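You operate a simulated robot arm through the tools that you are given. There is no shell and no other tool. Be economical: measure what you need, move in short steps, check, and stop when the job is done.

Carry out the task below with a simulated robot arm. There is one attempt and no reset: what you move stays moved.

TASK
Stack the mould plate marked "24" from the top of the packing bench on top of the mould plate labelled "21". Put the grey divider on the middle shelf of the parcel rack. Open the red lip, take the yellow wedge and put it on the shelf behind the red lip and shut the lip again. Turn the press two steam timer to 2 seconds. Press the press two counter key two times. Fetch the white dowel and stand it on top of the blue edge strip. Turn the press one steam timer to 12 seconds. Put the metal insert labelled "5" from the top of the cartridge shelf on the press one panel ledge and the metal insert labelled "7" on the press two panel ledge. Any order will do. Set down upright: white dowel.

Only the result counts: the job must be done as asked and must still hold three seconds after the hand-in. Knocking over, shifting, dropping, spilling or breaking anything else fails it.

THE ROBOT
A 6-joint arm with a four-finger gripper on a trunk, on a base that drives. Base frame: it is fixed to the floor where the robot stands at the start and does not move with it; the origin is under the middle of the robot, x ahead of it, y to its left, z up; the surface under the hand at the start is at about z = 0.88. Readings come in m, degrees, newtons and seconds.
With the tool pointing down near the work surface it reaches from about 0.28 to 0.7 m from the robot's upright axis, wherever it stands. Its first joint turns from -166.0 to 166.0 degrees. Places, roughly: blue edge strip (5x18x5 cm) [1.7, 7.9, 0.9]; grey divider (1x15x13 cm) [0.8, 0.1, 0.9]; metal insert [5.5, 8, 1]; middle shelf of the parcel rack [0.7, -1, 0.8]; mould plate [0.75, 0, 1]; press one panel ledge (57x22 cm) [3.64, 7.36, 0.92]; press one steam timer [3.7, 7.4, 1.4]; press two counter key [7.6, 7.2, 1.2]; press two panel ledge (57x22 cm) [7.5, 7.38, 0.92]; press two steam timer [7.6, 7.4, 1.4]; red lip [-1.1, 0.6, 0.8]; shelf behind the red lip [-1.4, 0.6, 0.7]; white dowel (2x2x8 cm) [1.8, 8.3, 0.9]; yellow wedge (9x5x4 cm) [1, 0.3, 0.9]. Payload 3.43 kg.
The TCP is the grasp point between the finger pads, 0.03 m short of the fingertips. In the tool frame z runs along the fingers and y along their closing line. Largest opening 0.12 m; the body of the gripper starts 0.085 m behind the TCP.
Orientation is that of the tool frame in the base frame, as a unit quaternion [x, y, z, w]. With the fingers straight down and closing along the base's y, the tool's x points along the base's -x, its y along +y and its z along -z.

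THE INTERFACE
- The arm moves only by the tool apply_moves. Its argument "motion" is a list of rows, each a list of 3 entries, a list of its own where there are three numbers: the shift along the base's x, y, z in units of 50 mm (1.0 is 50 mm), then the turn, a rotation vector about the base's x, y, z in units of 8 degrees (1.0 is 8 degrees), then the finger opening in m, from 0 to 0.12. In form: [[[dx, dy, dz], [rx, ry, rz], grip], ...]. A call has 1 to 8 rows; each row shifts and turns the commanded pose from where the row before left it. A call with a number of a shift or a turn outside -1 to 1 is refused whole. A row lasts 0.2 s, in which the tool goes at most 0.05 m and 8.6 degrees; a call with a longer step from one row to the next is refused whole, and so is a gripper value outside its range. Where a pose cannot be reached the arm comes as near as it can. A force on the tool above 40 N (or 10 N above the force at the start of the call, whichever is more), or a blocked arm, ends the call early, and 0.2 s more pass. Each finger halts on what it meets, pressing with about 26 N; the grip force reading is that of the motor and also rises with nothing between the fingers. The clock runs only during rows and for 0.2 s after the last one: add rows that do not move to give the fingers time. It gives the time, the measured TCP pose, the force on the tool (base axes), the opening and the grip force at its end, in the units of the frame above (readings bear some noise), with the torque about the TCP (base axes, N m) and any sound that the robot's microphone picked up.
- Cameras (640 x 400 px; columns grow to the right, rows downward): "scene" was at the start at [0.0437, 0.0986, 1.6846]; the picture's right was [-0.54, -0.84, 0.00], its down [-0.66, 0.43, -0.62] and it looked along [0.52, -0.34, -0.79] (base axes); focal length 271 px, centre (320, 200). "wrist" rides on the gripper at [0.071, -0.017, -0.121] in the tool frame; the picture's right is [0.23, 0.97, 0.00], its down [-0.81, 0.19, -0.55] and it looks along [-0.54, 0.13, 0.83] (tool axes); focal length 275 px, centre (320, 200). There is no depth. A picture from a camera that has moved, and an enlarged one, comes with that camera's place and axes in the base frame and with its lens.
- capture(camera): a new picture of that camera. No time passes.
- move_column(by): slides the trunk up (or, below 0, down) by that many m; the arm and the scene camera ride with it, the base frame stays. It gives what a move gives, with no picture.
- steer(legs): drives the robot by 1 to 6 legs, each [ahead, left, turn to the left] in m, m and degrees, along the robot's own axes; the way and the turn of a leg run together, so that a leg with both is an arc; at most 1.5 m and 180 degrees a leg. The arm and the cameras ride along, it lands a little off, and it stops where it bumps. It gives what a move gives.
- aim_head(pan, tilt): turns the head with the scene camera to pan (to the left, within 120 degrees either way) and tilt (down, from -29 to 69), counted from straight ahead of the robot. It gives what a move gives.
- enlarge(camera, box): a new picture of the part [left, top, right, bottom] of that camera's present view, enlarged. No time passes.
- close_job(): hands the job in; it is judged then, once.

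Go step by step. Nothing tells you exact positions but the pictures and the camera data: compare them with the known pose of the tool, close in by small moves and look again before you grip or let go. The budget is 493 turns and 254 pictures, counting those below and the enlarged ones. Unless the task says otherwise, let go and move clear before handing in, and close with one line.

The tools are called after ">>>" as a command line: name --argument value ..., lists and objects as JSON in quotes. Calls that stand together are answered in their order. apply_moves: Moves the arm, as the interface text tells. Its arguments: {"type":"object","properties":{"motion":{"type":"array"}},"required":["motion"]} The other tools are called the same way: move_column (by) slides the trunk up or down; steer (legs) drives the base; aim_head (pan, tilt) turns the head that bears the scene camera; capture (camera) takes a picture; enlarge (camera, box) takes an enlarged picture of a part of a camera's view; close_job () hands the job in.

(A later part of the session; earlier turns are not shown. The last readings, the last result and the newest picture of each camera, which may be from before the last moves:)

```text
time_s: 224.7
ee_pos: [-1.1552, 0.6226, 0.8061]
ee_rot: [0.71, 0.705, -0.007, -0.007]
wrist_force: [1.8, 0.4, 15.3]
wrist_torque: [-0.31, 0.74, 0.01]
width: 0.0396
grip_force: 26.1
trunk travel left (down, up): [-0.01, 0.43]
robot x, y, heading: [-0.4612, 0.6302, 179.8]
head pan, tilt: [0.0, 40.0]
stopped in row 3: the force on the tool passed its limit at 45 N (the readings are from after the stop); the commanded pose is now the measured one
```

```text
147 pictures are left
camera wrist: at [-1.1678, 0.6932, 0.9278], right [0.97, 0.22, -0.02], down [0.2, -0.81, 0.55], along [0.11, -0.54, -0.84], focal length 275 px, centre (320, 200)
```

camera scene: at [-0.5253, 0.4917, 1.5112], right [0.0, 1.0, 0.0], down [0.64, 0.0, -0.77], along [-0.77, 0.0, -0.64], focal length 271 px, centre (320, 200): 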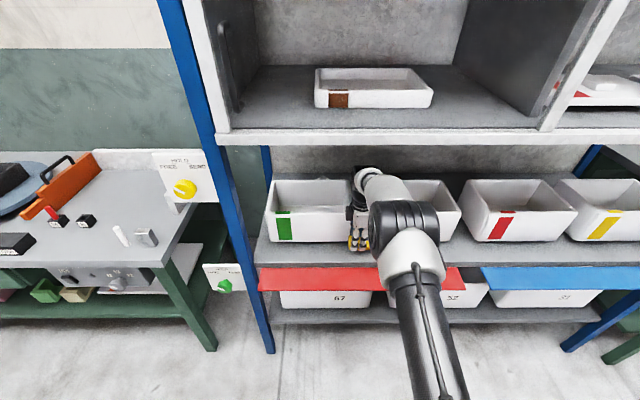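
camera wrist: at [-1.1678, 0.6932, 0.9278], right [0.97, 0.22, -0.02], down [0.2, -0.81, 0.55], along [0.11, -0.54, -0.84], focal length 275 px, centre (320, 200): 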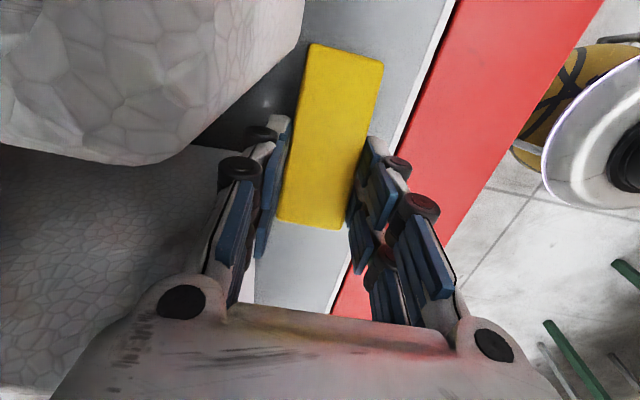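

The gripper body touched a bin's top corner (from the torque). Backing up slightly and shifting outward 18 mm before lowering again.

>>> apply_moves --motion '[[[0, 0, 0.2], [0, -0.14, 0], 0.02], [[0.38, 0.06, 0], [0, 0, 0], 0.02], [[0, 0, -0.2], [0, 0, 0], 0.02], [[0, 0, -0.2], [0, 0, 0], 0.02], [[0, 0, 0], [0, 0, 0], 0.02]]'

>>> capture --camera "wrist"

```text
time_s: 225.9
ee_pos: [-1.1349, 0.6252, 0.7922]
ee_rot: [0.709, 0.705, 0.003, 0.003]
wrist_force: [-0.6, 0.1, -1.4]
wrist_torque: [0.0, -0.04, -0.01]
width: 0.0395
grip_force: 25.7
trunk travel left (down, up): [-0.01, 0.43]
robot x, y, heading: [-0.4574, 0.6333, 179.9]
head pan, tilt: [0.0, 40.0]
```

```text
146 pictures are left
camera wrist: at [-1.151, 0.6953, 0.9133], right [0.97, 0.22, 0.01], down [0.18, -0.81, 0.55], along [0.13, -0.54, -0.83], focal length 275 px, centre (320, 200)
```

wrist: 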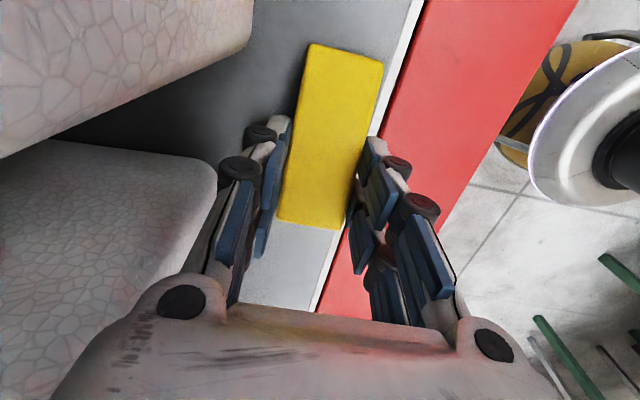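

>>> apply_moves --motion '[[[0, 0, -0.06], [0, 0, 0], 0.02], [[0, 0, -0.06], [0, 0, 0], 0.02], [[0, 0, 0], [0, 0, 0], 0.02]]'

```text
time_s: 226.7
ee_pos: [-1.1343, 0.6239, 0.7856]
ee_rot: [0.709, 0.705, 0.002, 0.003]
wrist_force: [-0.5, 0.2, 0.1]
wrist_torque: [0.02, -0.01, -0.03]
width: 0.0395
grip_force: 26.1
trunk travel left (down, up): [-0.01, 0.43]
robot x, y, heading: [-0.4574, 0.636, 179.5]
head pan, tilt: [0.0, 40.0]
```

>>> apply_moves --motion '[[[0, 0, -0.06], [0, 0, 0], 0.02], [[0, 0, 0], [0, 0, 0], 0.02]]'

>>> apply_moves --motion '[[[0, 0, -0.06], [0, 0, 0], 0.02], [[0, 0, 0], [0, 0, 0], 0.02]]'

>>> enlarge --camera "wrist" --box '[220, 0, 460, 320]'

```text
time_s: 227.3
ee_pos: [-1.1342, 0.625, 0.784]
ee_rot: [0.709, 0.705, 0.003, 0.003]
wrist_force: [0.0, -0.2, -0.4]
wrist_torque: [0.0, -0.02, 0.01]
width: 0.0396
grip_force: 25.8
trunk travel left (down, up): [-0.01, 0.43]
robot x, y, heading: [-0.4608, 0.635, 180.0]
head pan, tilt: [0.0, 40.0]
```

```text
time_s: 227.9
ee_pos: [-1.1346, 0.6256, 0.7797]
ee_rot: [0.71, 0.705, 0.003, 0.002]
wrist_force: [0.1, -0.9, -0.5]
wrist_torque: [-0.03, -0.02, 0.03]
width: 0.0393
grip_force: 25.7
trunk travel left (down, up): [-0.01, 0.43]
robot x, y, heading: [-0.4538, 0.6323, 179.8]
head pan, tilt: [0.0, 40.0]
```

```text
1.25 times, centred on (340, 160) of wrist
camera zoom: at [-1.1507, 0.6952, 0.9007], right [0.97, 0.22, 0.01], down [0.18, -0.81, 0.55], along [0.13, -0.54, -0.83], focal length 344 px, centre (295, 250)
```

zoom: 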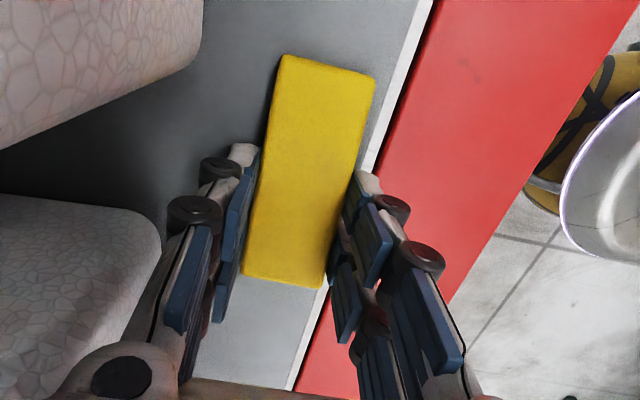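

>>> apply_moves --motion '[[[0, 0, -0.08], [0, 0, 0], 0.02], [[0, 0, 0], [0, 0, 0], 0.02]]'

>>> apply_moves --motion '[[[0, 0, -0.08], [0, 0, 0], 0.02], [[0, 0, 0], [0, 0, 0], 0.02]]'

>>> apply_moves --motion '[[[0, 0, -0.08], [0, 0, 0], 0.02], [[0, 0, 0], [0, 0, 0], 0.02]]'

```text
time_s: 228.5
ee_pos: [-1.135, 0.6246, 0.7785]
ee_rot: [0.709, 0.705, 0.001, 0.002]
wrist_force: [0.9, -0.7, 8.7]
wrist_torque: [0.24, 0.15, -0.01]
width: 0.0393
grip_force: 26.7
trunk travel left (down, up): [-0.01, 0.43]
robot x, y, heading: [-0.4576, 0.6279, 179.7]
head pan, tilt: [0.0, 40.0]
```

```text
time_s: 229.1
ee_pos: [-1.1344, 0.6247, 0.7771]
ee_rot: [0.71, 0.704, 0.001, 0.001]
wrist_force: [3.7, 0.9, 29.3]
wrist_torque: [0.01, -0.16, -0.04]
width: 0.0393
grip_force: 26.1
trunk travel left (down, up): [-0.01, 0.43]
robot x, y, heading: [-0.4587, 0.6332, 180.0]
head pan, tilt: [0.0, 40.0]
```

```text
time_s: 229.7
ee_pos: [-1.1338, 0.624, 0.7699]
ee_rot: [0.71, 0.705, 0.001, 0.001]
wrist_force: [-0.1, -1.6, 21.3]
wrist_torque: [-0.03, 0.63, 0.06]
width: 0.0395
grip_force: 26.1
trunk travel left (down, up): [-0.01, 0.43]
robot x, y, heading: [-0.4595, 0.6326, 179.9]
head pan, tilt: [0.0, 40.0]
```

Contact established. Opening and rising.

>>> apply_moves --motion '[[[0, 0, 0.08], [0, 0, 0], 0.02], [[0, 0, 0], [0, 0, 0], 0.045], [[0, 0, 0], [0, 0, 0], 0.06], [[0, 0, 0], [0, 0, 0], 0.06], [[0, 0, 0.4], [0, 0, 0], 0.06], [[0, 0, 0.4], [0, 0, 0], 0.06]]'

>>> capture --camera "wrist"

```text
time_s: 231.1
ee_pos: [-1.1366, 0.6258, 0.8115]
ee_rot: [0.71, 0.704, 0.002, 0.004]
wrist_force: [-0.1, -0.5, 0.5]
wrist_torque: [0.0, 0.03, -0.03]
width: 0.0598
grip_force: 0.1
trunk travel left (down, up): [-0.01, 0.43]
robot x, y, heading: [-0.4606, 0.6334, 179.8]
head pan, tilt: [0.0, 40.0]
```

```text
144 pictures are left
camera wrist: at [-1.1521, 0.6958, 0.9331], right [0.97, 0.22, 0.01], down [0.18, -0.81, 0.55], along [0.13, -0.54, -0.83], focal length 275 px, centre (320, 200)
```

wrist: 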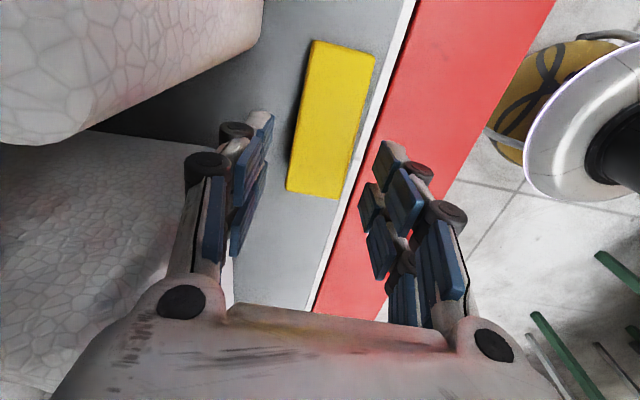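

Wedge placed on the shelf. Withdrawing outward.

>>> apply_moves --motion '[[[0.2, 0, 0.4], [0, 0, 0], 0.06], [[0.9, 0, 0.1], [0, 0, 0], 0.06], [[0.9, 0, 0], [0, 0, 0], 0.04], [[0.9, 0, 0], [0, 0, 0], 0.02], [[0.9, 0, 0], [0, 0, 0], 0.0], [[0.9, 0, 0], [0, 0, 0], 0.0]]'

>>> capture --camera "scene"

>>> enlarge --camera "scene" --box '[240, 170, 500, 330]'

```text
time_s: 232.5
ee_pos: [-0.9004, 0.6251, 0.834]
ee_rot: [0.711, 0.704, 0.003, 0.003]
wrist_force: [0.4, 0.0, -0.3]
wrist_torque: [-0.03, 0.01, -0.01]
width: 0.0
grip_force: 9.4
trunk travel left (down, up): [-0.01, 0.43]
robot x, y, heading: [-0.4622, 0.6309, 179.8]
head pan, tilt: [0.0, 40.0]
```

```text
143 pictures are left
camera scene: at [-0.5242, 0.4918, 1.5113], right [0.0, 1.0, 0.0], down [0.64, 0.0, -0.77], along [-0.77, 0.0, -0.64], focal length 271 px, centre (320, 200)
```

scene: 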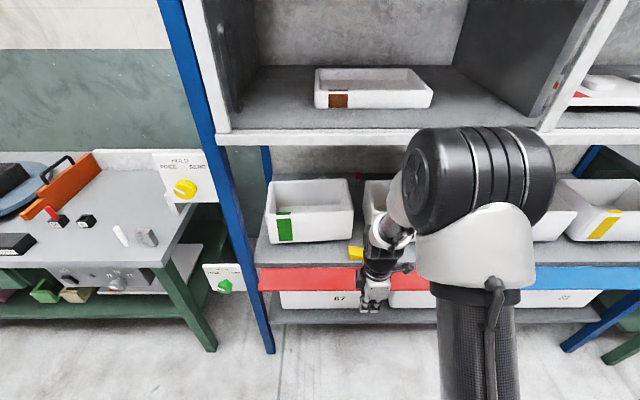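

```text
2.46 times, centred on (370, 250) of scene
camera zoom: at [-0.5242, 0.4918, 1.5113], right [0.0, 1.0, 0.0], down [0.64, 0.0, -0.77], along [-0.77, 0.0, -0.64], focal length 667 px, centre (197, 77)
```

zoom: 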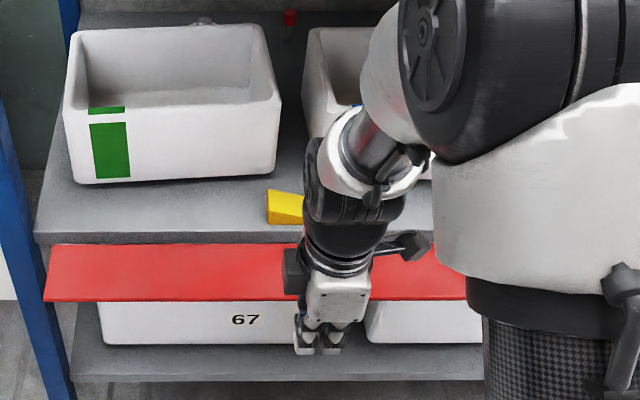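

Wedge sits behind the lip. To shut the flap I'll back up, point the closed fingers forward horizontally, go beneath the flap's outer edge and lift it.

>>> steer --legs '[[-0.18, 0, 0]]'

>>> apply_moves --motion '[[[-0.5, -0.3, 0], [0, 1, 0], 0.0], [[-0.5, -0.3, 0], [0, 1, 0], 0.0], [[-0.5, -0.3, 0], [0, 1, 0], 0.0], [[-0.5, -0.3, 0], [0, 1, 0], 0.0], [[-0.5, -0.3, 0], [0, 1, 0], 0.0], [[-0.5, -0.3, 0], [0, 1, 0], 0.0], [[-0.3, -0.3, 0], [0, 1, 0], 0.0], [[0, -0.3, 0], [0, 1, 0], 0.0]]'

>>> capture --camera "scene"

```text
time_s: 234.0
ee_pos: [-0.7183, 0.625, 0.8339]
ee_rot: [0.71, 0.704, 0.002, 0.002]
wrist_force: [0.8, 0.2, 0.5]
wrist_torque: [0.01, 0.01, 0.02]
width: 0.0002
grip_force: 26.1
trunk travel left (down, up): [-0.01, 0.43]
robot x, y, heading: [-0.2763, 0.6314, 179.5]
head pan, tilt: [0.0, 40.0]
```

```text
time_s: 235.8
ee_pos: [-0.854, 0.5335, 0.8324]
ee_rot: [0.641, 0.621, -0.306, -0.332]
wrist_force: [-0.5, -0.3, 1.2]
wrist_torque: [0.02, -0.02, -0.03]
width: 0.0
grip_force: 26.3
out of reach, approached as far as the arm can: row 3, 4
trunk travel left (down, up): [-0.01, 0.43]
robot x, y, heading: [-0.2772, 0.6315, 179.6]
head pan, tilt: [0.0, 40.0]
```

```text
141 pictures are left
camera scene: at [-0.3441, 0.4907, 1.5112], right [0.0, 1.0, 0.0], down [0.64, 0.0, -0.77], along [-0.77, 0.0, -0.64], focal length 271 px, centre (320, 200)
```

scene: 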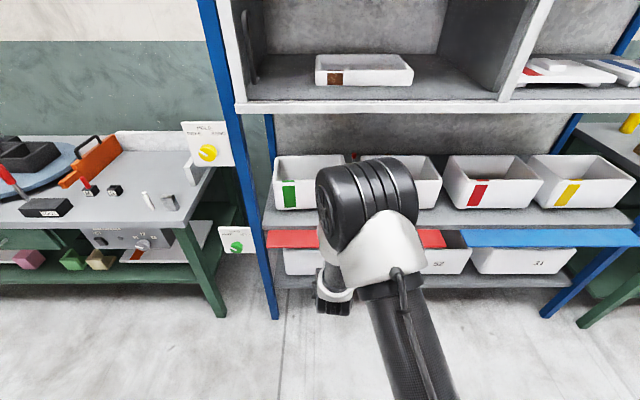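

>>> apply_moves --motion '[[[0, -0.4, -0.6], [0, 1, 0], 0.0], [[0, -0.4, -0.7], [0, 1, 0], 0.0], [[0, -0.4, -0.7], [0, 1, 0], 0.0], [[0, -0.4, -0.7], [0, 0.9, 0], 0.0], [[0, 0, -0.7], [0, 0, 0], 0.0]]'

>>> capture --camera "scene"

>>> capture --camera "wrist"

```text
time_s: 237.0
ee_pos: [-0.8548, 0.4517, 0.6606]
ee_rot: [0.536, 0.508, -0.466, -0.487]
wrist_force: [-0.3, 0.1, 0.7]
wrist_torque: [0.05, -0.01, 0.02]
width: 0.0
grip_force: 25.9
trunk travel left (down, up): [-0.01, 0.43]
robot x, y, heading: [-0.2754, 0.6318, 179.7]
head pan, tilt: [0.0, 40.0]
```

```text
140 pictures are left
camera scene: at [-0.3441, 0.4909, 1.5113], right [0.0, 1.0, 0.0], down [0.64, 0.0, -0.77], along [-0.77, 0.0, -0.64], focal length 271 px, centre (320, 200)
```

scene: 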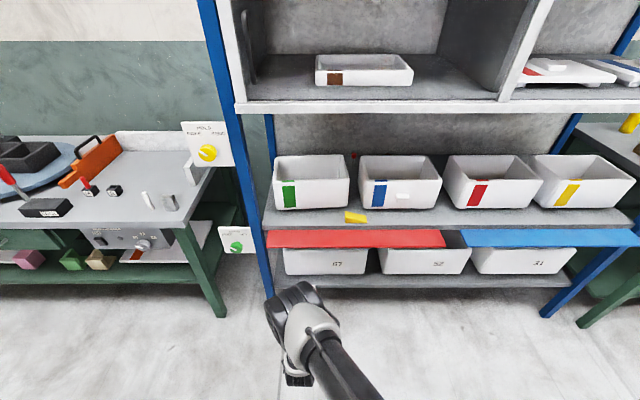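

```text
139 pictures are left
camera wrist: at [-0.7325, 0.5172, 0.6892], right [0.1, 0.22, -0.97], down [0.53, -0.84, -0.14], along [-0.84, -0.5, -0.2], focal length 275 px, centre (320, 200)
```

wrist: 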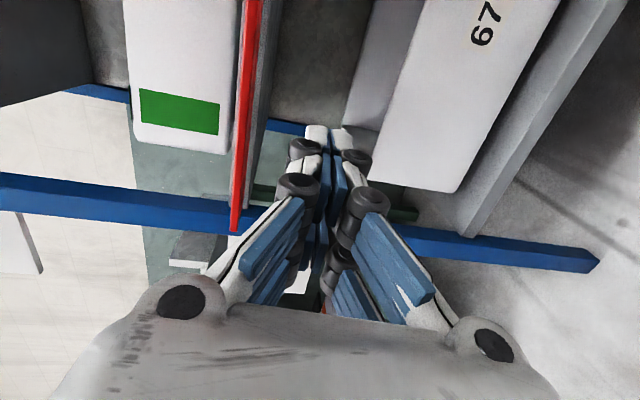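

The flap is seen edge-on, the fingers are below it and above the lower bin. Inserting under the flap.

>>> apply_moves --motion '[[[-0.8, 0, 0], [0, 0, 0], 0.0], [[-0.8, 0, 0], [0, 0, 0], 0.0], [[-0.8, 0, 0], [0, 0, 0], 0.0], [[-0.6, 0, 0], [0, 0, 0], 0.0]]'

>>> capture --camera "wrist"

```text
time_s: 238.0
ee_pos: [-1.006, 0.4546, 0.6615]
ee_rot: [0.536, 0.51, -0.465, -0.487]
wrist_force: [-0.2, 0.1, 0.4]
wrist_torque: [0.01, 0.01, 0.02]
width: 0.0
grip_force: 25.9
trunk travel left (down, up): [-0.01, 0.43]
robot x, y, heading: [-0.2846, 0.6295, 179.6]
head pan, tilt: [0.0, 40.0]
```

```text
138 pictures are left
camera wrist: at [-0.8828, 0.5197, 0.69], right [0.1, 0.22, -0.97], down [0.53, -0.84, -0.14], along [-0.84, -0.5, -0.2], focal length 275 px, centre (320, 200)
```

wrist: 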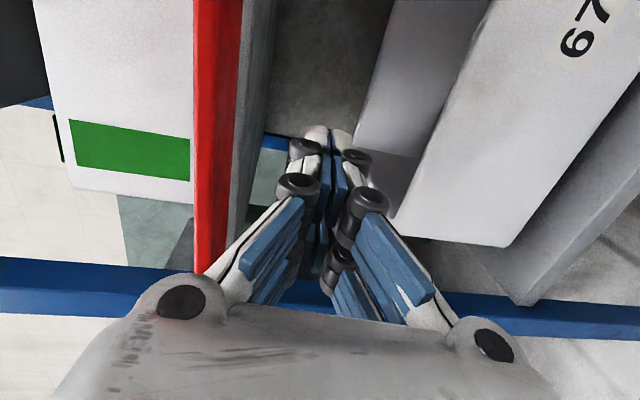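

>>> apply_moves --motion '[[[-0.4, 0, 0.2], [0, 0, 0], 0.0], [[0, 0, 0.5], [0, 0, 0], 0.0], [[0, 0, 0.5], [0, 0, 0], 0.0], [[0, 0, 0.5], [0, 0, 0], 0.0], [[0, 0, 0.4], [0, 0, 0], 0.0]]'

>>> capture --camera "wrist"

>>> capture --camera "scene"

```text
time_s: 239.2
ee_pos: [-1.0226, 0.4544, 0.7675]
ee_rot: [0.536, 0.509, -0.466, -0.487]
wrist_force: [1.3, 0.4, -1.3]
wrist_torque: [0.01, 0.03, 0.05]
width: 0.0003
grip_force: 26.1
trunk travel left (down, up): [-0.01, 0.43]
robot x, y, heading: [-0.2779, 0.6318, 179.7]
head pan, tilt: [0.0, 40.0]
```

```text
137 pictures are left
camera wrist: at [-0.8998, 0.5193, 0.7956], right [0.1, 0.22, -0.97], down [0.53, -0.84, -0.14], along [-0.84, -0.5, -0.2], focal length 275 px, centre (320, 200)
```

wrist: 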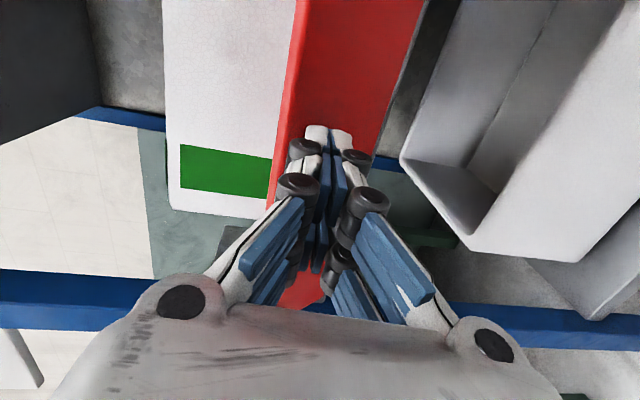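

```text
136 pictures are left
camera scene: at [-0.3438, 0.491, 1.5113], right [0.0, 1.0, 0.0], down [0.64, 0.0, -0.77], along [-0.77, 0.0, -0.64], focal length 271 px, centre (320, 200)
```

scene: 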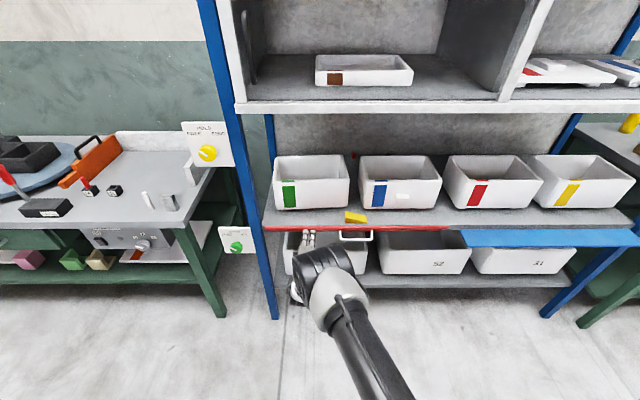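

The flap is about half up. Pushing it inward to close.

>>> apply_moves --motion '[[[-0.2, 0, 0.3], [0, 0, 0], 0.0], [[-0.3, 0, 0.1], [0, 0, 0], 0.0], [[-0.3, 0, 0], [0, 0, 0], 0.0]]'

>>> capture --camera "wrist"

>>> enlarge --camera "scene" --box '[250, 170, 480, 310]'

```text
time_s: 240.0
ee_pos: [-1.0615, 0.4556, 0.7886]
ee_rot: [0.536, 0.509, -0.465, -0.486]
wrist_force: [16.0, 2.1, 3.5]
wrist_torque: [-0.07, 0.2, 0.29]
width: 0.0
grip_force: 26.2
trunk travel left (down, up): [-0.01, 0.43]
robot x, y, heading: [-0.2764, 0.631, 179.9]
head pan, tilt: [0.0, 40.0]
```

```text
135 pictures are left
camera wrist: at [-0.9386, 0.5199, 0.8163], right [0.1, 0.22, -0.97], down [0.53, -0.84, -0.14], along [-0.84, -0.5, -0.2], focal length 275 px, centre (320, 200)
```

wrist: 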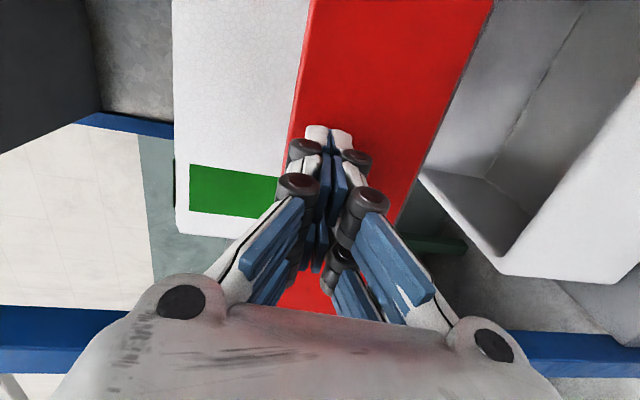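

```text
2.78 times, centred on (365, 240) of scene
camera zoom: at [-0.342, 0.4913, 1.5114], right [0.0, 1.0, 0.0], down [0.64, 0.0, -0.77], along [-0.77, 0.0, -0.64], focal length 754 px, centre (195, 89)
```

zoom: 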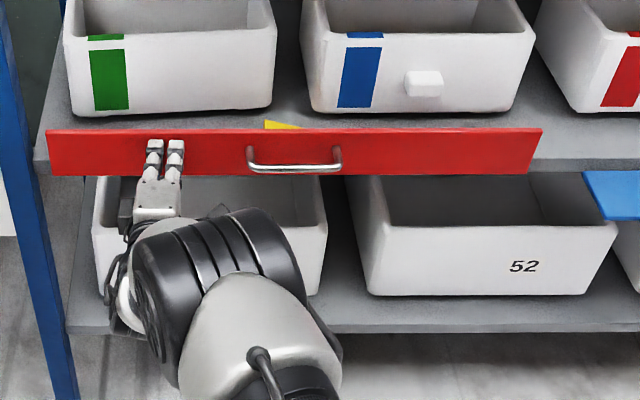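

The lip appears shut (16 N contact). A small extra push, then retract and check.

>>> apply_moves --motion '[[[-0.08, 0, 0], [0, 0, 0], 0.0], [[0, 0, 0], [0, 0, 0], 0.0]]'

>>> apply_moves --motion '[[[0.3, 0, 0], [0, 0, 0], 0.0], [[0.8, 0, 0], [0, 0, 0], 0.0], [[0.8, 0, 0], [0, 0, 0], 0.0], [[0.8, 0, 0], [0, 0, 0], 0.0]]'

>>> enlarge --camera "scene" --box '[250, 170, 480, 310]'

```text
time_s: 240.5
ee_pos: [-1.0611, 0.4546, 0.788]
ee_rot: [0.536, 0.509, -0.466, -0.487]
wrist_force: [27.2, 4.6, 10.4]
wrist_torque: [-0.25, 0.4, 0.42]
width: 0.0
grip_force: 26.2
trunk travel left (down, up): [-0.01, 0.43]
robot x, y, heading: [-0.2766, 0.6322, 179.5]
head pan, tilt: [0.0, 40.0]
stopped in row 2: the force on the tool passed its limit at 43 N (the readings are from after the stop); the commanded pose is now the measured one
```

```text
time_s: 241.5
ee_pos: [-0.9301, 0.4551, 0.7824]
ee_rot: [0.536, 0.51, -0.464, -0.486]
wrist_force: [-0.1, -0.3, 1.5]
wrist_torque: [-0.03, 0.02, -0.02]
width: 0.0
grip_force: 25.6
trunk travel left (down, up): [-0.01, 0.43]
robot x, y, heading: [-0.2781, 0.6303, 179.8]
head pan, tilt: [0.0, 40.0]
```

```text
2.78 times, centred on (365, 240) of scene
camera zoom: at [-0.3432, 0.4911, 1.5113], right [0.0, 1.0, 0.0], down [0.64, 0.0, -0.77], along [-0.77, 0.0, -0.64], focal length 754 px, centre (195, 89)
```

zoom: 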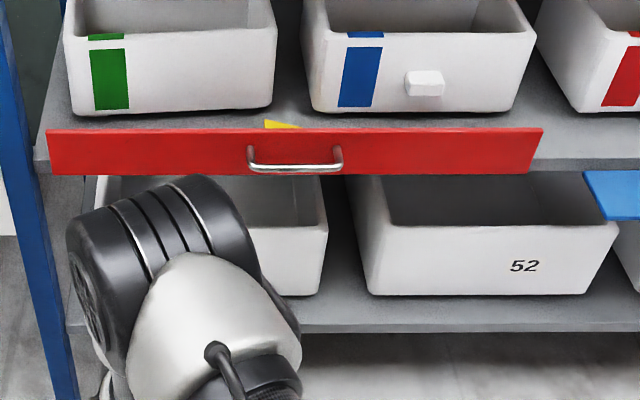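

The lip holds shut with the wedge behind it. Restoring the tool pose and trunk height.

>>> apply_moves --motion '[[[0.5, 0.2, 0.5], [0, -1, 0], 0.0], [[0.3, 0.2, 0.6], [0, -1, 0], 0.0], [[0.2, 0.2, 0.6], [0, -1, 0], 0.0], [[0.2, 0.2, 0.6], [0, -1, 0], 0.02], [[0.1, 0.2, 0.4], [0, -1, 0], 0.04], [[0.1, 0.2, 0.2], [0, -1, 0], 0.06], [[0.1, 0.2, 0], [0, -1, 0], 0.06], [[0.1, 0.2, 0], [0, -1, 0], 0.06]]'

>>> apply_moves --motion '[[[0.2, 0.2, 0], [0, -1, 0], 0.06], [[0.2, 0.2, 0], [0, -1, 0], 0.06], [[0.2, 0.2, 0], [0, -0.7, 0], 0.06], [[0, 0.2, 0], [0, 0, -1], 0.06], [[0, 0.2, 0], [0, 0, -1], 0.06], [[0, 0.2, 0], [0, 0, -1], 0.06], [[0, 0.1, 0], [0, 0, -1], 0.06], [[0, 0, 0], [0, 0, -1], 0.06]]'

>>> apply_moves --motion '[[[0, 0, 0], [0, 0, -1], 0.06], [[0, 0, 0], [0, 0, -1], 0.06], [[0, 0, 0], [0, 0, -1], 0.06], [[0, 0, 0], [0, 0, -1], 0.06], [[0, 0, 0], [0, 0, -1], 0.06], [[0, 0, 0], [0, 0, -1], 0.06]]'

>>> move_column --by 0.19

```text
time_s: 243.3
ee_pos: [-0.8564, 0.5346, 0.9271]
ee_rot: [0.695, 0.673, -0.144, -0.207]
wrist_force: [0.0, 0.0, -0.1]
wrist_torque: [0.02, 0.03, -0.02]
width: 0.0602
grip_force: 0.0
out of reach, approached as far as the arm can: row 7, 8
trunk travel left (down, up): [-0.01, 0.43]
robot x, y, heading: [-0.2787, 0.6315, 179.6]
head pan, tilt: [0.0, 40.0]
```

```text
time_s: 245.1
ee_pos: [-0.8225, 0.5985, 0.9284]
ee_rot: [0.907, 0.414, 0.016, -0.077]
wrist_force: [-0.2, 0.9, 0.1]
wrist_torque: [-0.01, 0.02, 0.02]
width: 0.06
grip_force: 0.1
trunk travel left (down, up): [-0.01, 0.43]
robot x, y, heading: [-0.2752, 0.6331, 179.9]
head pan, tilt: [0.0, 40.0]
```

```text
time_s: 246.5
ee_pos: [-0.8232, 0.6001, 0.9282]
ee_rot: [0.997, 0.009, 0.046, -0.063]
wrist_force: [0.1, -0.7, 0.5]
wrist_torque: [0.0, -0.03, -0.02]
width: 0.06
grip_force: 0.1
trunk travel left (down, up): [-0.01, 0.43]
robot x, y, heading: [-0.2769, 0.6362, 180.1]
head pan, tilt: [0.0, 40.0]
```

```text
time_s: 248.6
ee_pos: [-0.8216, 0.5983, 1.1168]
ee_rot: [0.997, 0.011, 0.046, -0.064]
wrist_force: [0.0, -0.9, 0.4]
wrist_torque: [-0.01, 0.02, -0.02]
width: 0.0601
grip_force: 0.0
trunk travel left (down, up): [-0.2, 0.24]
robot x, y, heading: [-0.2787, 0.6315, 179.7]
head pan, tilt: [0.0, 40.0]
```

>>> apply_moves --motion '[[[0.5, 0, 0], [-0.92, 0.645, 0], 0.06], [[0.8, 0, 0], [0, 0, 0], 0.06], [[0.8, 0, 0], [0, 0, 0], 0.06]]'

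>>> steer --legs '[[0, -1.4, 0], [0, -1.4, 0], [0, 0, -90]]'

>>> aim_head --pan 0 --tilt 20

>>> capture --camera "scene"

>>> aim_head --pan -50 --tilt 20

>>> capture --camera "scene"

```text
refused: row 1 steps farther than a row can; nothing moved
```

```text
time_s: 266.4
ee_pos: [-0.1808, 4.0684, 1.1181]
ee_rot: [-0.693, 0.716, -0.078, 0.011]
wrist_force: [0.0, -0.9, 0.7]
wrist_torque: [-0.02, 0.01, -0.02]
width: 0.06
grip_force: 0.0
trunk travel left (down, up): [-0.2, 0.24]
robot x, y, heading: [-0.1782, 3.5236, 86.7]
head pan, tilt: [0.0, 40.0]
```

```text
time_s: 267.2
ee_pos: [-0.1801, 4.0691, 1.1177]
ee_rot: [-0.694, 0.716, -0.078, 0.011]
wrist_force: [0.3, -0.2, 0.6]
wrist_torque: [-0.02, 0.01, 0.0]
width: 0.0601
grip_force: 0.1
trunk travel left (down, up): [-0.2, 0.24]
robot x, y, heading: [-0.1793, 3.5228, 86.8]
head pan, tilt: [0.0, 20.0]
```

```text
132 pictures are left
camera scene: at [-0.313, 3.6049, 1.7326], right [1.0, -0.06, 0.0], down [-0.02, -0.34, -0.94], along [0.06, 0.94, -0.34], focal length 271 px, centre (320, 200)
```

scene: 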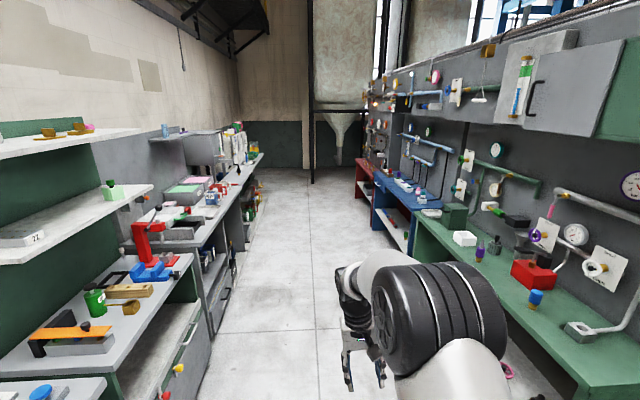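

```text
time_s: 268.4
ee_pos: [-0.1804, 4.0693, 1.1173]
ee_rot: [-0.693, 0.716, -0.077, 0.011]
wrist_force: [0.6, -0.5, 0.1]
wrist_torque: [0.04, 0.04, 0.01]
width: 0.0601
grip_force: 0.1
trunk travel left (down, up): [-0.2, 0.24]
robot x, y, heading: [-0.1835, 3.5189, 86.6]
head pan, tilt: [-50.0, 20.0]
```

```text
131 pictures are left
camera scene: at [-0.2438, 3.5676, 1.7327], right [0.6, -0.8, 0.0], down [-0.27, -0.2, -0.94], along [0.75, 0.56, -0.34], focal length 271 px, centre (320, 200)
```

scene: 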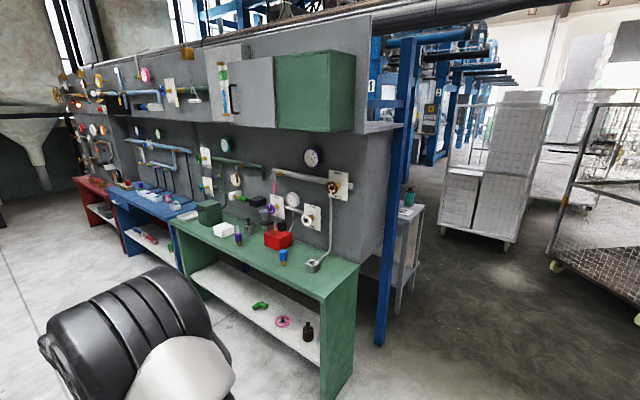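

The benches block directly; I'll pass through the gap to x≈1.9 and look toward +y from there.

>>> steer --legs '[[-0.2, 0, 3.3], [0, -1.1, 0], [0, -1.0, 0]]'

>>> aim_head --pan 10 --tilt 15

>>> capture --camera "scene"

>>> aim_head --pan -50 --tilt 15

>>> capture --camera "scene"

```text
time_s: 280.1
ee_pos: [1.9252, 3.8214, 1.1173]
ee_rot: [-0.696, 0.714, -0.077, 0.011]
wrist_force: [-0.2, 0.0, -0.6]
wrist_torque: [-0.03, -0.02, -0.01]
width: 0.06
grip_force: 0.1
trunk travel left (down, up): [-0.2, 0.24]
robot x, y, heading: [1.9314, 3.2757, 87.2]
head pan, tilt: [-50.0, 20.0]
```

```text
time_s: 281.4
ee_pos: [1.9247, 3.8208, 1.1179]
ee_rot: [-0.696, 0.714, -0.078, 0.011]
wrist_force: [0.9, 0.0, -1.7]
wrist_torque: [-0.02, 0.01, -0.02]
width: 0.0599
grip_force: 0.1
trunk travel left (down, up): [-0.2, 0.24]
robot x, y, heading: [1.9296, 3.2789, 87.0]
head pan, tilt: [10.0, 15.0]
```

```text
130 pictures are left
camera scene: at [1.7787, 3.3551, 1.7408], right [0.99, 0.12, 0.0], down [0.03, -0.26, -0.97], along [-0.12, 0.96, -0.26], focal length 271 px, centre (320, 200)
```

scene: 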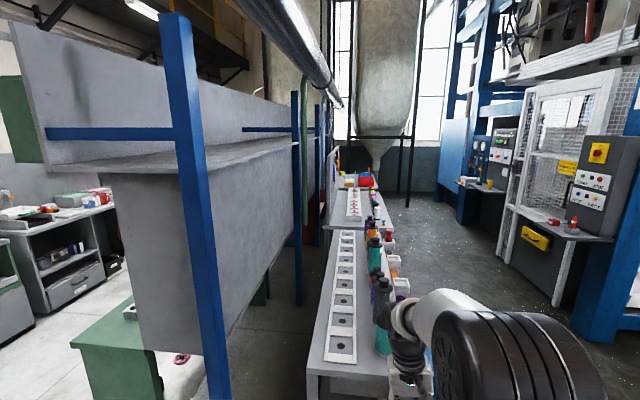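

```text
time_s: 282.7
ee_pos: [1.9233, 3.8199, 1.1178]
ee_rot: [-0.695, 0.714, -0.078, 0.011]
wrist_force: [-0.4, -0.2, 0.0]
wrist_torque: [-0.02, -0.01, -0.04]
width: 0.06
grip_force: 0.0
trunk travel left (down, up): [-0.2, 0.24]
robot x, y, heading: [1.9295, 3.2803, 86.8]
head pan, tilt: [-50.0, 15.0]
```

```text
129 pictures are left
camera scene: at [1.8645, 3.3187, 1.7408], right [0.6, -0.8, 0.0], down [-0.21, -0.16, -0.97], along [0.77, 0.58, -0.26], focal length 271 px, centre (320, 200)
```

scene: 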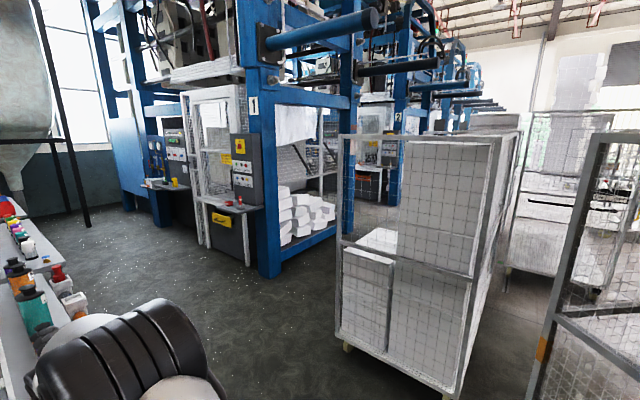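

A long bench with bottles runs at x≈1.6–2.1; the aisle right of it (x≈2.7) is free. Correcting tool tilt, tucking and driving to y≈7.

>>> apply_moves --motion '[[[0, -0.6, 0.2], [0.35, 0.45, 0], 0.06], [[0, -0.8, 0.2], [0.35, 0.45, 0], 0.06], [[0, -0.8, 0.2], [0, 0, 0], 0.06]]'

>>> steer --legs '[[0, -0.8, 3], [1.5, 0, 0], [1.5, 0, 0], [0.7, 0, 0]]'

>>> aim_head --pan 40 --tilt 30

>>> capture --camera "scene"

>>> aim_head --pan -40 --tilt 20

>>> capture --camera "scene"

```text
time_s: 283.5
ee_pos: [1.9257, 3.7105, 1.1497]
ee_rot: [-0.697, 0.717, 0.002, 0.001]
wrist_force: [-0.1, -0.6, -0.9]
wrist_torque: [0.02, -0.02, 0.01]
width: 0.0602
grip_force: 0.0
trunk travel left (down, up): [-0.2, 0.24]
robot x, y, heading: [1.9304, 3.274, 87.0]
head pan, tilt: [-50.0, 15.0]
```

```text
time_s: 305.1
ee_pos: [2.6908, 7.3584, 1.1496]
ee_rot: [0.713, -0.702, -0.001, 0.0]
wrist_force: [0.3, 0.4, -1.1]
wrist_torque: [0.0, 0.0, -0.03]
width: 0.06
grip_force: 0.0
trunk travel left (down, up): [-0.2, 0.24]
robot x, y, heading: [2.711, 6.9223, 89.4]
head pan, tilt: [-50.0, 15.0]
```

```text
time_s: 306.7
ee_pos: [2.6901, 7.3581, 1.1503]
ee_rot: [0.713, -0.701, -0.001, 0.0]
wrist_force: [-0.1, -0.8, -0.5]
wrist_torque: [-0.01, 0.0, 0.02]
width: 0.0598
grip_force: 0.2
trunk travel left (down, up): [-0.2, 0.24]
robot x, y, heading: [2.7134, 6.9224, 89.3]
head pan, tilt: [40.0, 30.0]
```

```text
128 pictures are left
camera scene: at [2.516, 6.973, 1.7166], right [0.77, 0.63, 0.0], down [0.32, -0.39, -0.87], along [-0.55, 0.67, -0.5], focal length 271 px, centre (320, 200)
```

scene: 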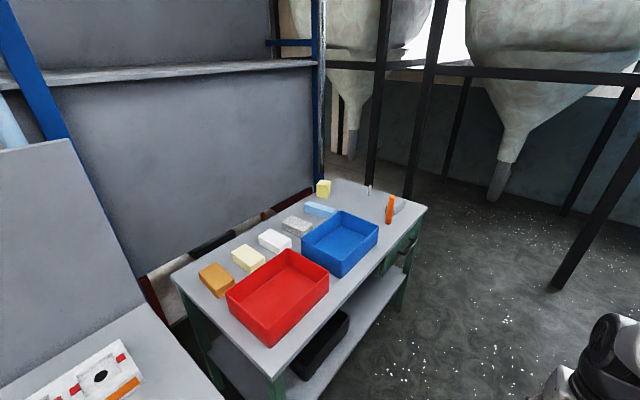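

```text
time_s: 308.2
ee_pos: [2.6909, 7.3577, 1.1495]
ee_rot: [0.713, -0.701, -0.001, 0.0]
wrist_force: [-0.2, -1.0, -0.5]
wrist_torque: [0.02, 0.0, 0.02]
width: 0.0599
grip_force: 0.0
trunk travel left (down, up): [-0.2, 0.24]
robot x, y, heading: [2.7116, 6.9217, 89.4]
head pan, tilt: [-40.0, 20.0]
```

```text
127 pictures are left
camera scene: at [2.6339, 6.9739, 1.7326], right [0.76, -0.65, 0.0], down [-0.22, -0.26, -0.94], along [0.61, 0.71, -0.34], focal length 271 px, centre (320, 200)
```

scene: 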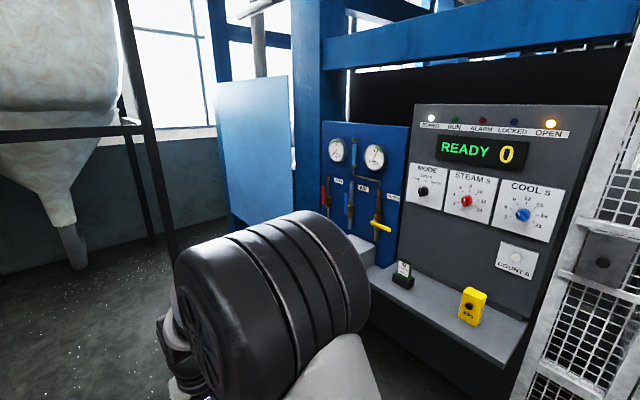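

I see the blue block at ~(1.69, 7.98), the white dowel at ~(1.79, 8.37). Turning to face the table and driving near.

>>> steer --legs '[[0, 0, 90.6], [0, -1.15, 0], [0.25, 0, 0]]'

>>> aim_head --pan -5 --tilt 45

>>> capture --camera "scene"

>>> capture --camera "wrist"

```text
time_s: 319.5
ee_pos: [1.9541, 7.9938, 1.1491]
ee_rot: [0.999, 0.042, -0.001, 0.001]
wrist_force: [-0.2, 0.4, -0.3]
wrist_torque: [-0.02, -0.02, -0.02]
width: 0.06
grip_force: 0.1
trunk travel left (down, up): [-0.2, 0.24]
robot x, y, heading: [2.3857, 8.0474, -176.5]
head pan, tilt: [-40.0, 20.0]
```

```text
time_s: 320.5
ee_pos: [1.9557, 7.9949, 1.1499]
ee_rot: [0.999, 0.042, -0.001, 0.001]
wrist_force: [-0.6, 0.1, 0.7]
wrist_torque: [-0.01, 0.0, -0.03]
width: 0.0601
grip_force: 0.1
trunk travel left (down, up): [-0.2, 0.24]
robot x, y, heading: [2.3849, 8.0484, -177.0]
head pan, tilt: [-5.0, 45.0]
```

```text
126 pictures are left
camera scene: at [2.3353, 7.9094, 1.694], right [0.03, 1.0, 0.0], down [0.71, -0.02, -0.71], along [-0.71, 0.02, -0.71], focal length 271 px, centre (320, 200)
```

scene: 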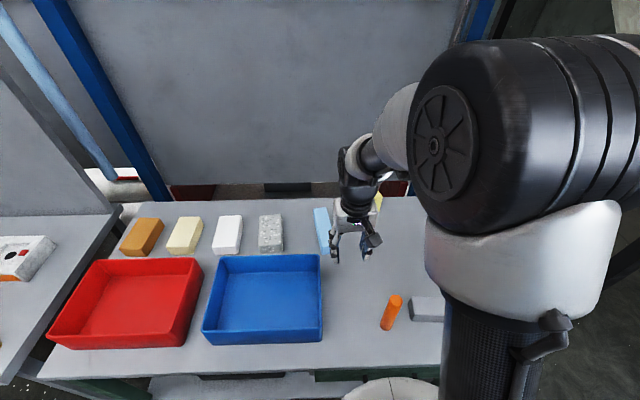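

```text
125 pictures are left
camera wrist: at [2.0264, 8.0161, 1.271], right [0.31, -0.95, 0.0], down [-0.79, -0.26, 0.55], along [-0.53, -0.17, -0.83], focal length 275 px, centre (320, 200)
```

wrist: 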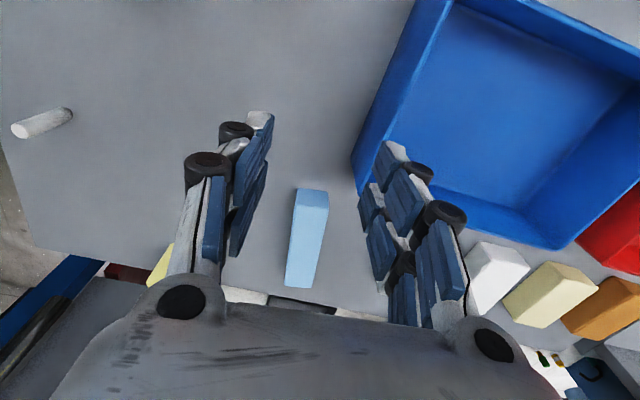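

The dowel stands at about (1.807, 8.32), top z≈0.955. Zooming on the blue strip.

>>> enlarge --camera "wrist" --box '[250, 170, 370, 310]'

>>> enlarge --camera "wrist" --box '[0, 80, 120, 160]'

>>> enlarge --camera "scene" --box '[290, 190, 390, 270]'

```text
2.86 times, centred on (310, 240) of wrist
camera zoom: at [2.0264, 8.0161, 1.271], right [0.31, -0.95, 0.0], down [-0.79, -0.26, 0.55], along [-0.53, -0.17, -0.83], focal length 786 px, centre (349, 86)
```

zoom: 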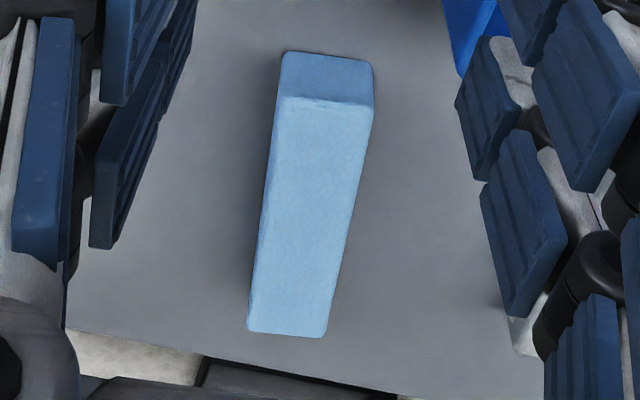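

```text
5.00 times, centred on (60, 120) of wrist
camera zoom: at [2.0264, 8.0161, 1.271], right [0.31, -0.95, 0.0], down [-0.79, -0.26, 0.55], along [-0.53, -0.17, -0.83], focal length 1376 px, centre (1620, 600)
```

zoom: 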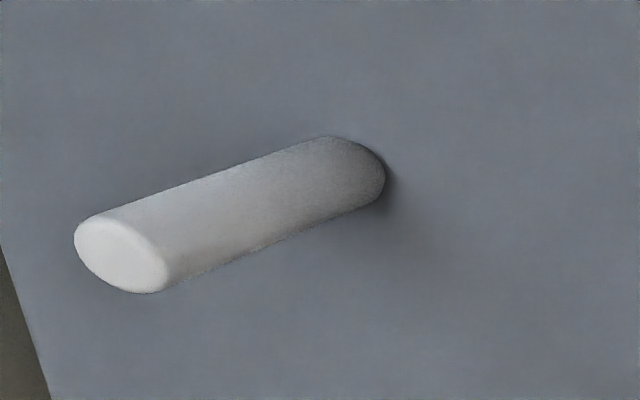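

```text
5.00 times, centred on (340, 230) of scene
camera zoom: at [2.3353, 7.9094, 1.694], right [0.03, 1.0, 0.0], down [0.71, -0.02, -0.71], along [-0.71, 0.02, -0.71], focal length 1354 px, centre (220, 50)
```

zoom: 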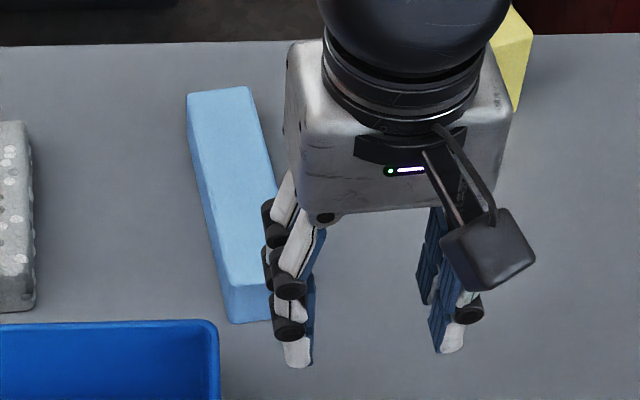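

Strip centre ≈(1.703, 7.94), 18 cm along x, top z≈0.93. Moving above the dowel.

>>> apply_moves --motion '[[[-0.37, 0.81, 0], [0, 0, 0], 0.06], [[-0.37, 0.81, 0], [0, 0, 0], 0.06], [[-0.37, 0.81, 0], [0, 0, 0], 0.06], [[-0.37, 0.81, -0.2], [0, 0, 0], 0.06], [[-0.37, 0.81, -0.4], [0, 0, 0], 0.06], [[-0.37, 0.81, -0.4], [0, 0, 0], 0.06], [[-0.37, 0.81, -0.4], [0, 0, 0], 0.06], [[-0.37, 0.81, -0.2], [0, 0, 0], 0.06]]'

>>> capture --camera "wrist"

>>> capture --camera "scene"

```text
time_s: 322.3
ee_pos: [1.8047, 8.3157, 1.0676]
ee_rot: [0.999, 0.042, -0.001, 0.002]
wrist_force: [0.1, -0.3, -0.2]
wrist_torque: [0.02, -0.03, -0.01]
width: 0.0605
grip_force: 0.0
trunk travel left (down, up): [-0.2, 0.24]
robot x, y, heading: [2.3897, 8.047, -176.8]
head pan, tilt: [-5.0, 45.0]
```

```text
121 pictures are left
camera wrist: at [1.8758, 8.3375, 1.1889], right [0.31, -0.95, 0.0], down [-0.79, -0.26, 0.55], along [-0.53, -0.17, -0.83], focal length 275 px, centre (320, 200)
```

wrist: 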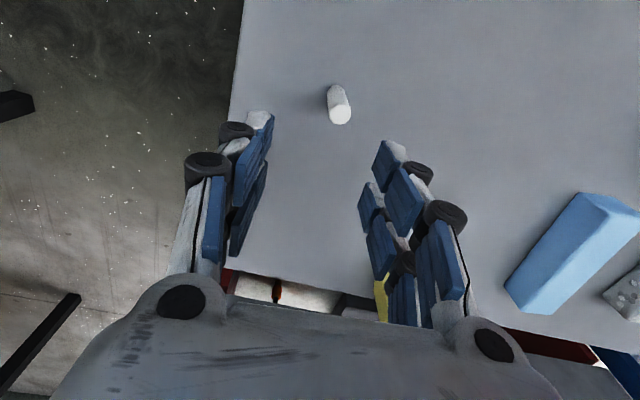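

```text
120 pictures are left
camera scene: at [2.3344, 7.9104, 1.694], right [0.03, 1.0, 0.0], down [0.71, -0.02, -0.71], along [-0.71, 0.02, -0.71], focal length 271 px, centre (320, 200)
```

scene: 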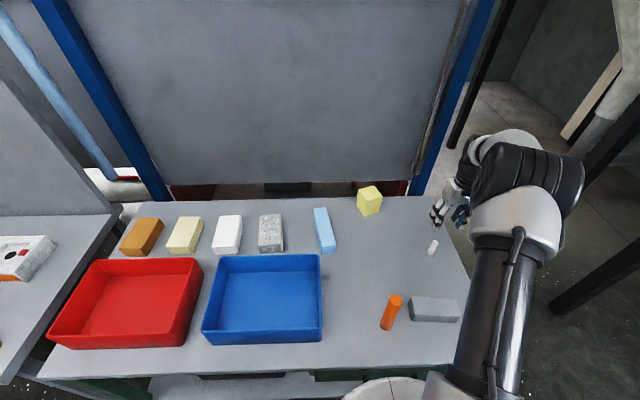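

Dowel is at (1.816, 8.302). Aligning and descending.

>>> apply_moves --motion '[[[0.2, -0.28, -0.3], [0, 0, 0], 0.06], [[0, 0, -0.8], [0, 0, 0], 0.06], [[0, 0, -0.6], [0, 0, 0], 0.06]]'

>>> capture --camera "wrist"

```text
time_s: 323.1
ee_pos: [1.8171, 8.3031, 0.9845]
ee_rot: [0.999, 0.042, -0.002, 0.001]
wrist_force: [-0.6, -0.4, -0.3]
wrist_torque: [0.01, -0.03, 0.01]
width: 0.0598
grip_force: 0.0
trunk travel left (down, up): [-0.2, 0.24]
robot x, y, heading: [2.3886, 8.0469, -176.6]
head pan, tilt: [-5.0, 45.0]
```

```text
119 pictures are left
camera wrist: at [1.8876, 8.3256, 1.1059], right [0.31, -0.95, 0.0], down [-0.79, -0.26, 0.56], along [-0.53, -0.17, -0.83], focal length 275 px, centre (320, 200)
```

wrist: 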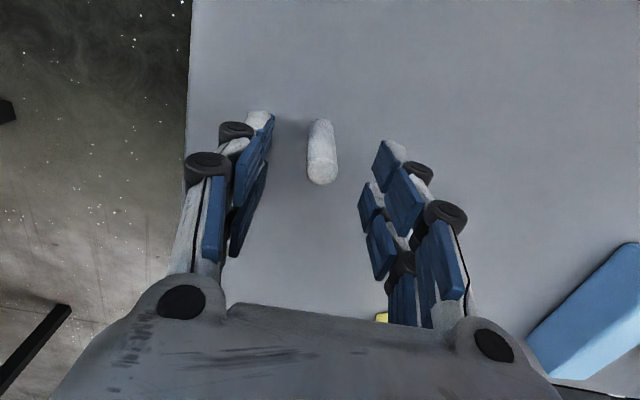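

>>> apply_moves --motion '[[[-0.05, -0.04, -0.6], [0, 0, 0], 0.06], [[0, 0, -0.6], [0, 0, 0], 0.06], [[0, 0, 0], [0, 0, 0], 0.03], [[0, 0, 0], [0, 0, 0], 0.0], [[0, 0, 0], [0, 0, 0], 0.0], [[0, 0, 0], [0, 0, 0], 0.0]]'

>>> apply_moves --motion '[[[0, 0, 0.6], [0, 0, 0], 0.0], [[0, 0, 0.8], [0, 0, 0], 0.0], [[0, 0, 0.8], [0, 0, 0], 0.0]]'

>>> capture --camera "wrist"

```text
time_s: 324.1
ee_pos: [1.8125, 8.2995, 0.9301]
ee_rot: [0.999, 0.042, -0.006, 0.0]
wrist_force: [1.4, -8.1, 16.8]
wrist_torque: [-0.64, -0.51, -0.22]
width: 0.0218
grip_force: 7.3
trunk travel left (down, up): [-0.2, 0.24]
robot x, y, heading: [2.3859, 8.0449, -176.6]
head pan, tilt: [-5.0, 45.0]
stopped in row 4: the force on the tool passed its limit at 42 N (the readings are from after the stop); the commanded pose is now the measured one
```

```text
time_s: 324.9
ee_pos: [1.8125, 8.3006, 1.0397]
ee_rot: [0.999, 0.042, -0.004, 0.0]
wrist_force: [0.2, -0.2, -1.5]
wrist_torque: [0.02, 0.03, 0.0]
width: 0.0163
grip_force: 26.1
trunk travel left (down, up): [-0.2, 0.24]
robot x, y, heading: [2.389, 8.0453, -176.9]
head pan, tilt: [-5.0, 45.0]
```

```text
118 pictures are left
camera wrist: at [1.8845, 8.3229, 1.1606], right [0.31, -0.95, 0.0], down [-0.79, -0.26, 0.56], along [-0.53, -0.17, -0.83], focal length 275 px, centre (320, 200)
```

wrist: 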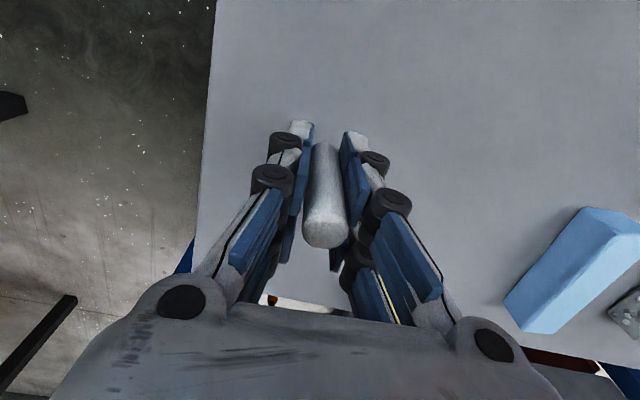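

Dowel held. The contact suggests the table is a bit higher than assumed; I'll re-measure the strip from here.

>>> enlarge --camera "wrist" --box '[490, 190, 640, 345]'

>>> enlarge --camera "scene" --box '[290, 190, 390, 270]'

```text
2.58 times, centred on (565, 268) of wrist
camera zoom: at [1.8845, 8.3229, 1.1606], right [0.31, -0.95, 0.0], down [-0.79, -0.26, 0.56], along [-0.53, -0.17, -0.83], focal length 710 px, centre (-312, 26)
```

zoom: 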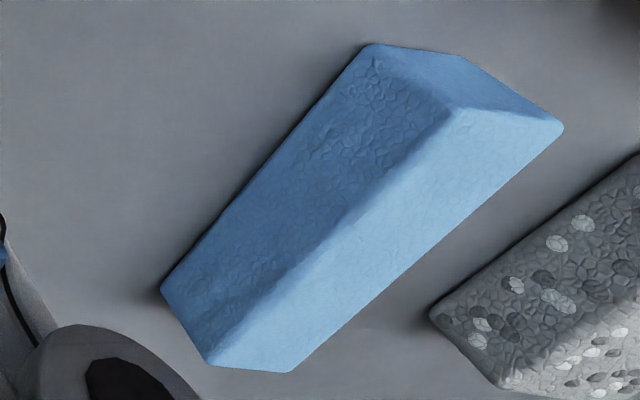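

```text
5.00 times, centred on (340, 230) of scene
camera zoom: at [2.3361, 7.9087, 1.694], right [0.03, 1.0, 0.0], down [0.71, -0.02, -0.71], along [-0.71, 0.02, -0.71], focal length 1354 px, centre (220, 50)
```

zoom: 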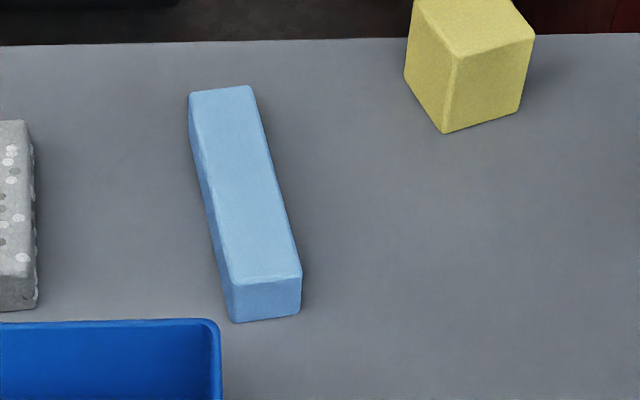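

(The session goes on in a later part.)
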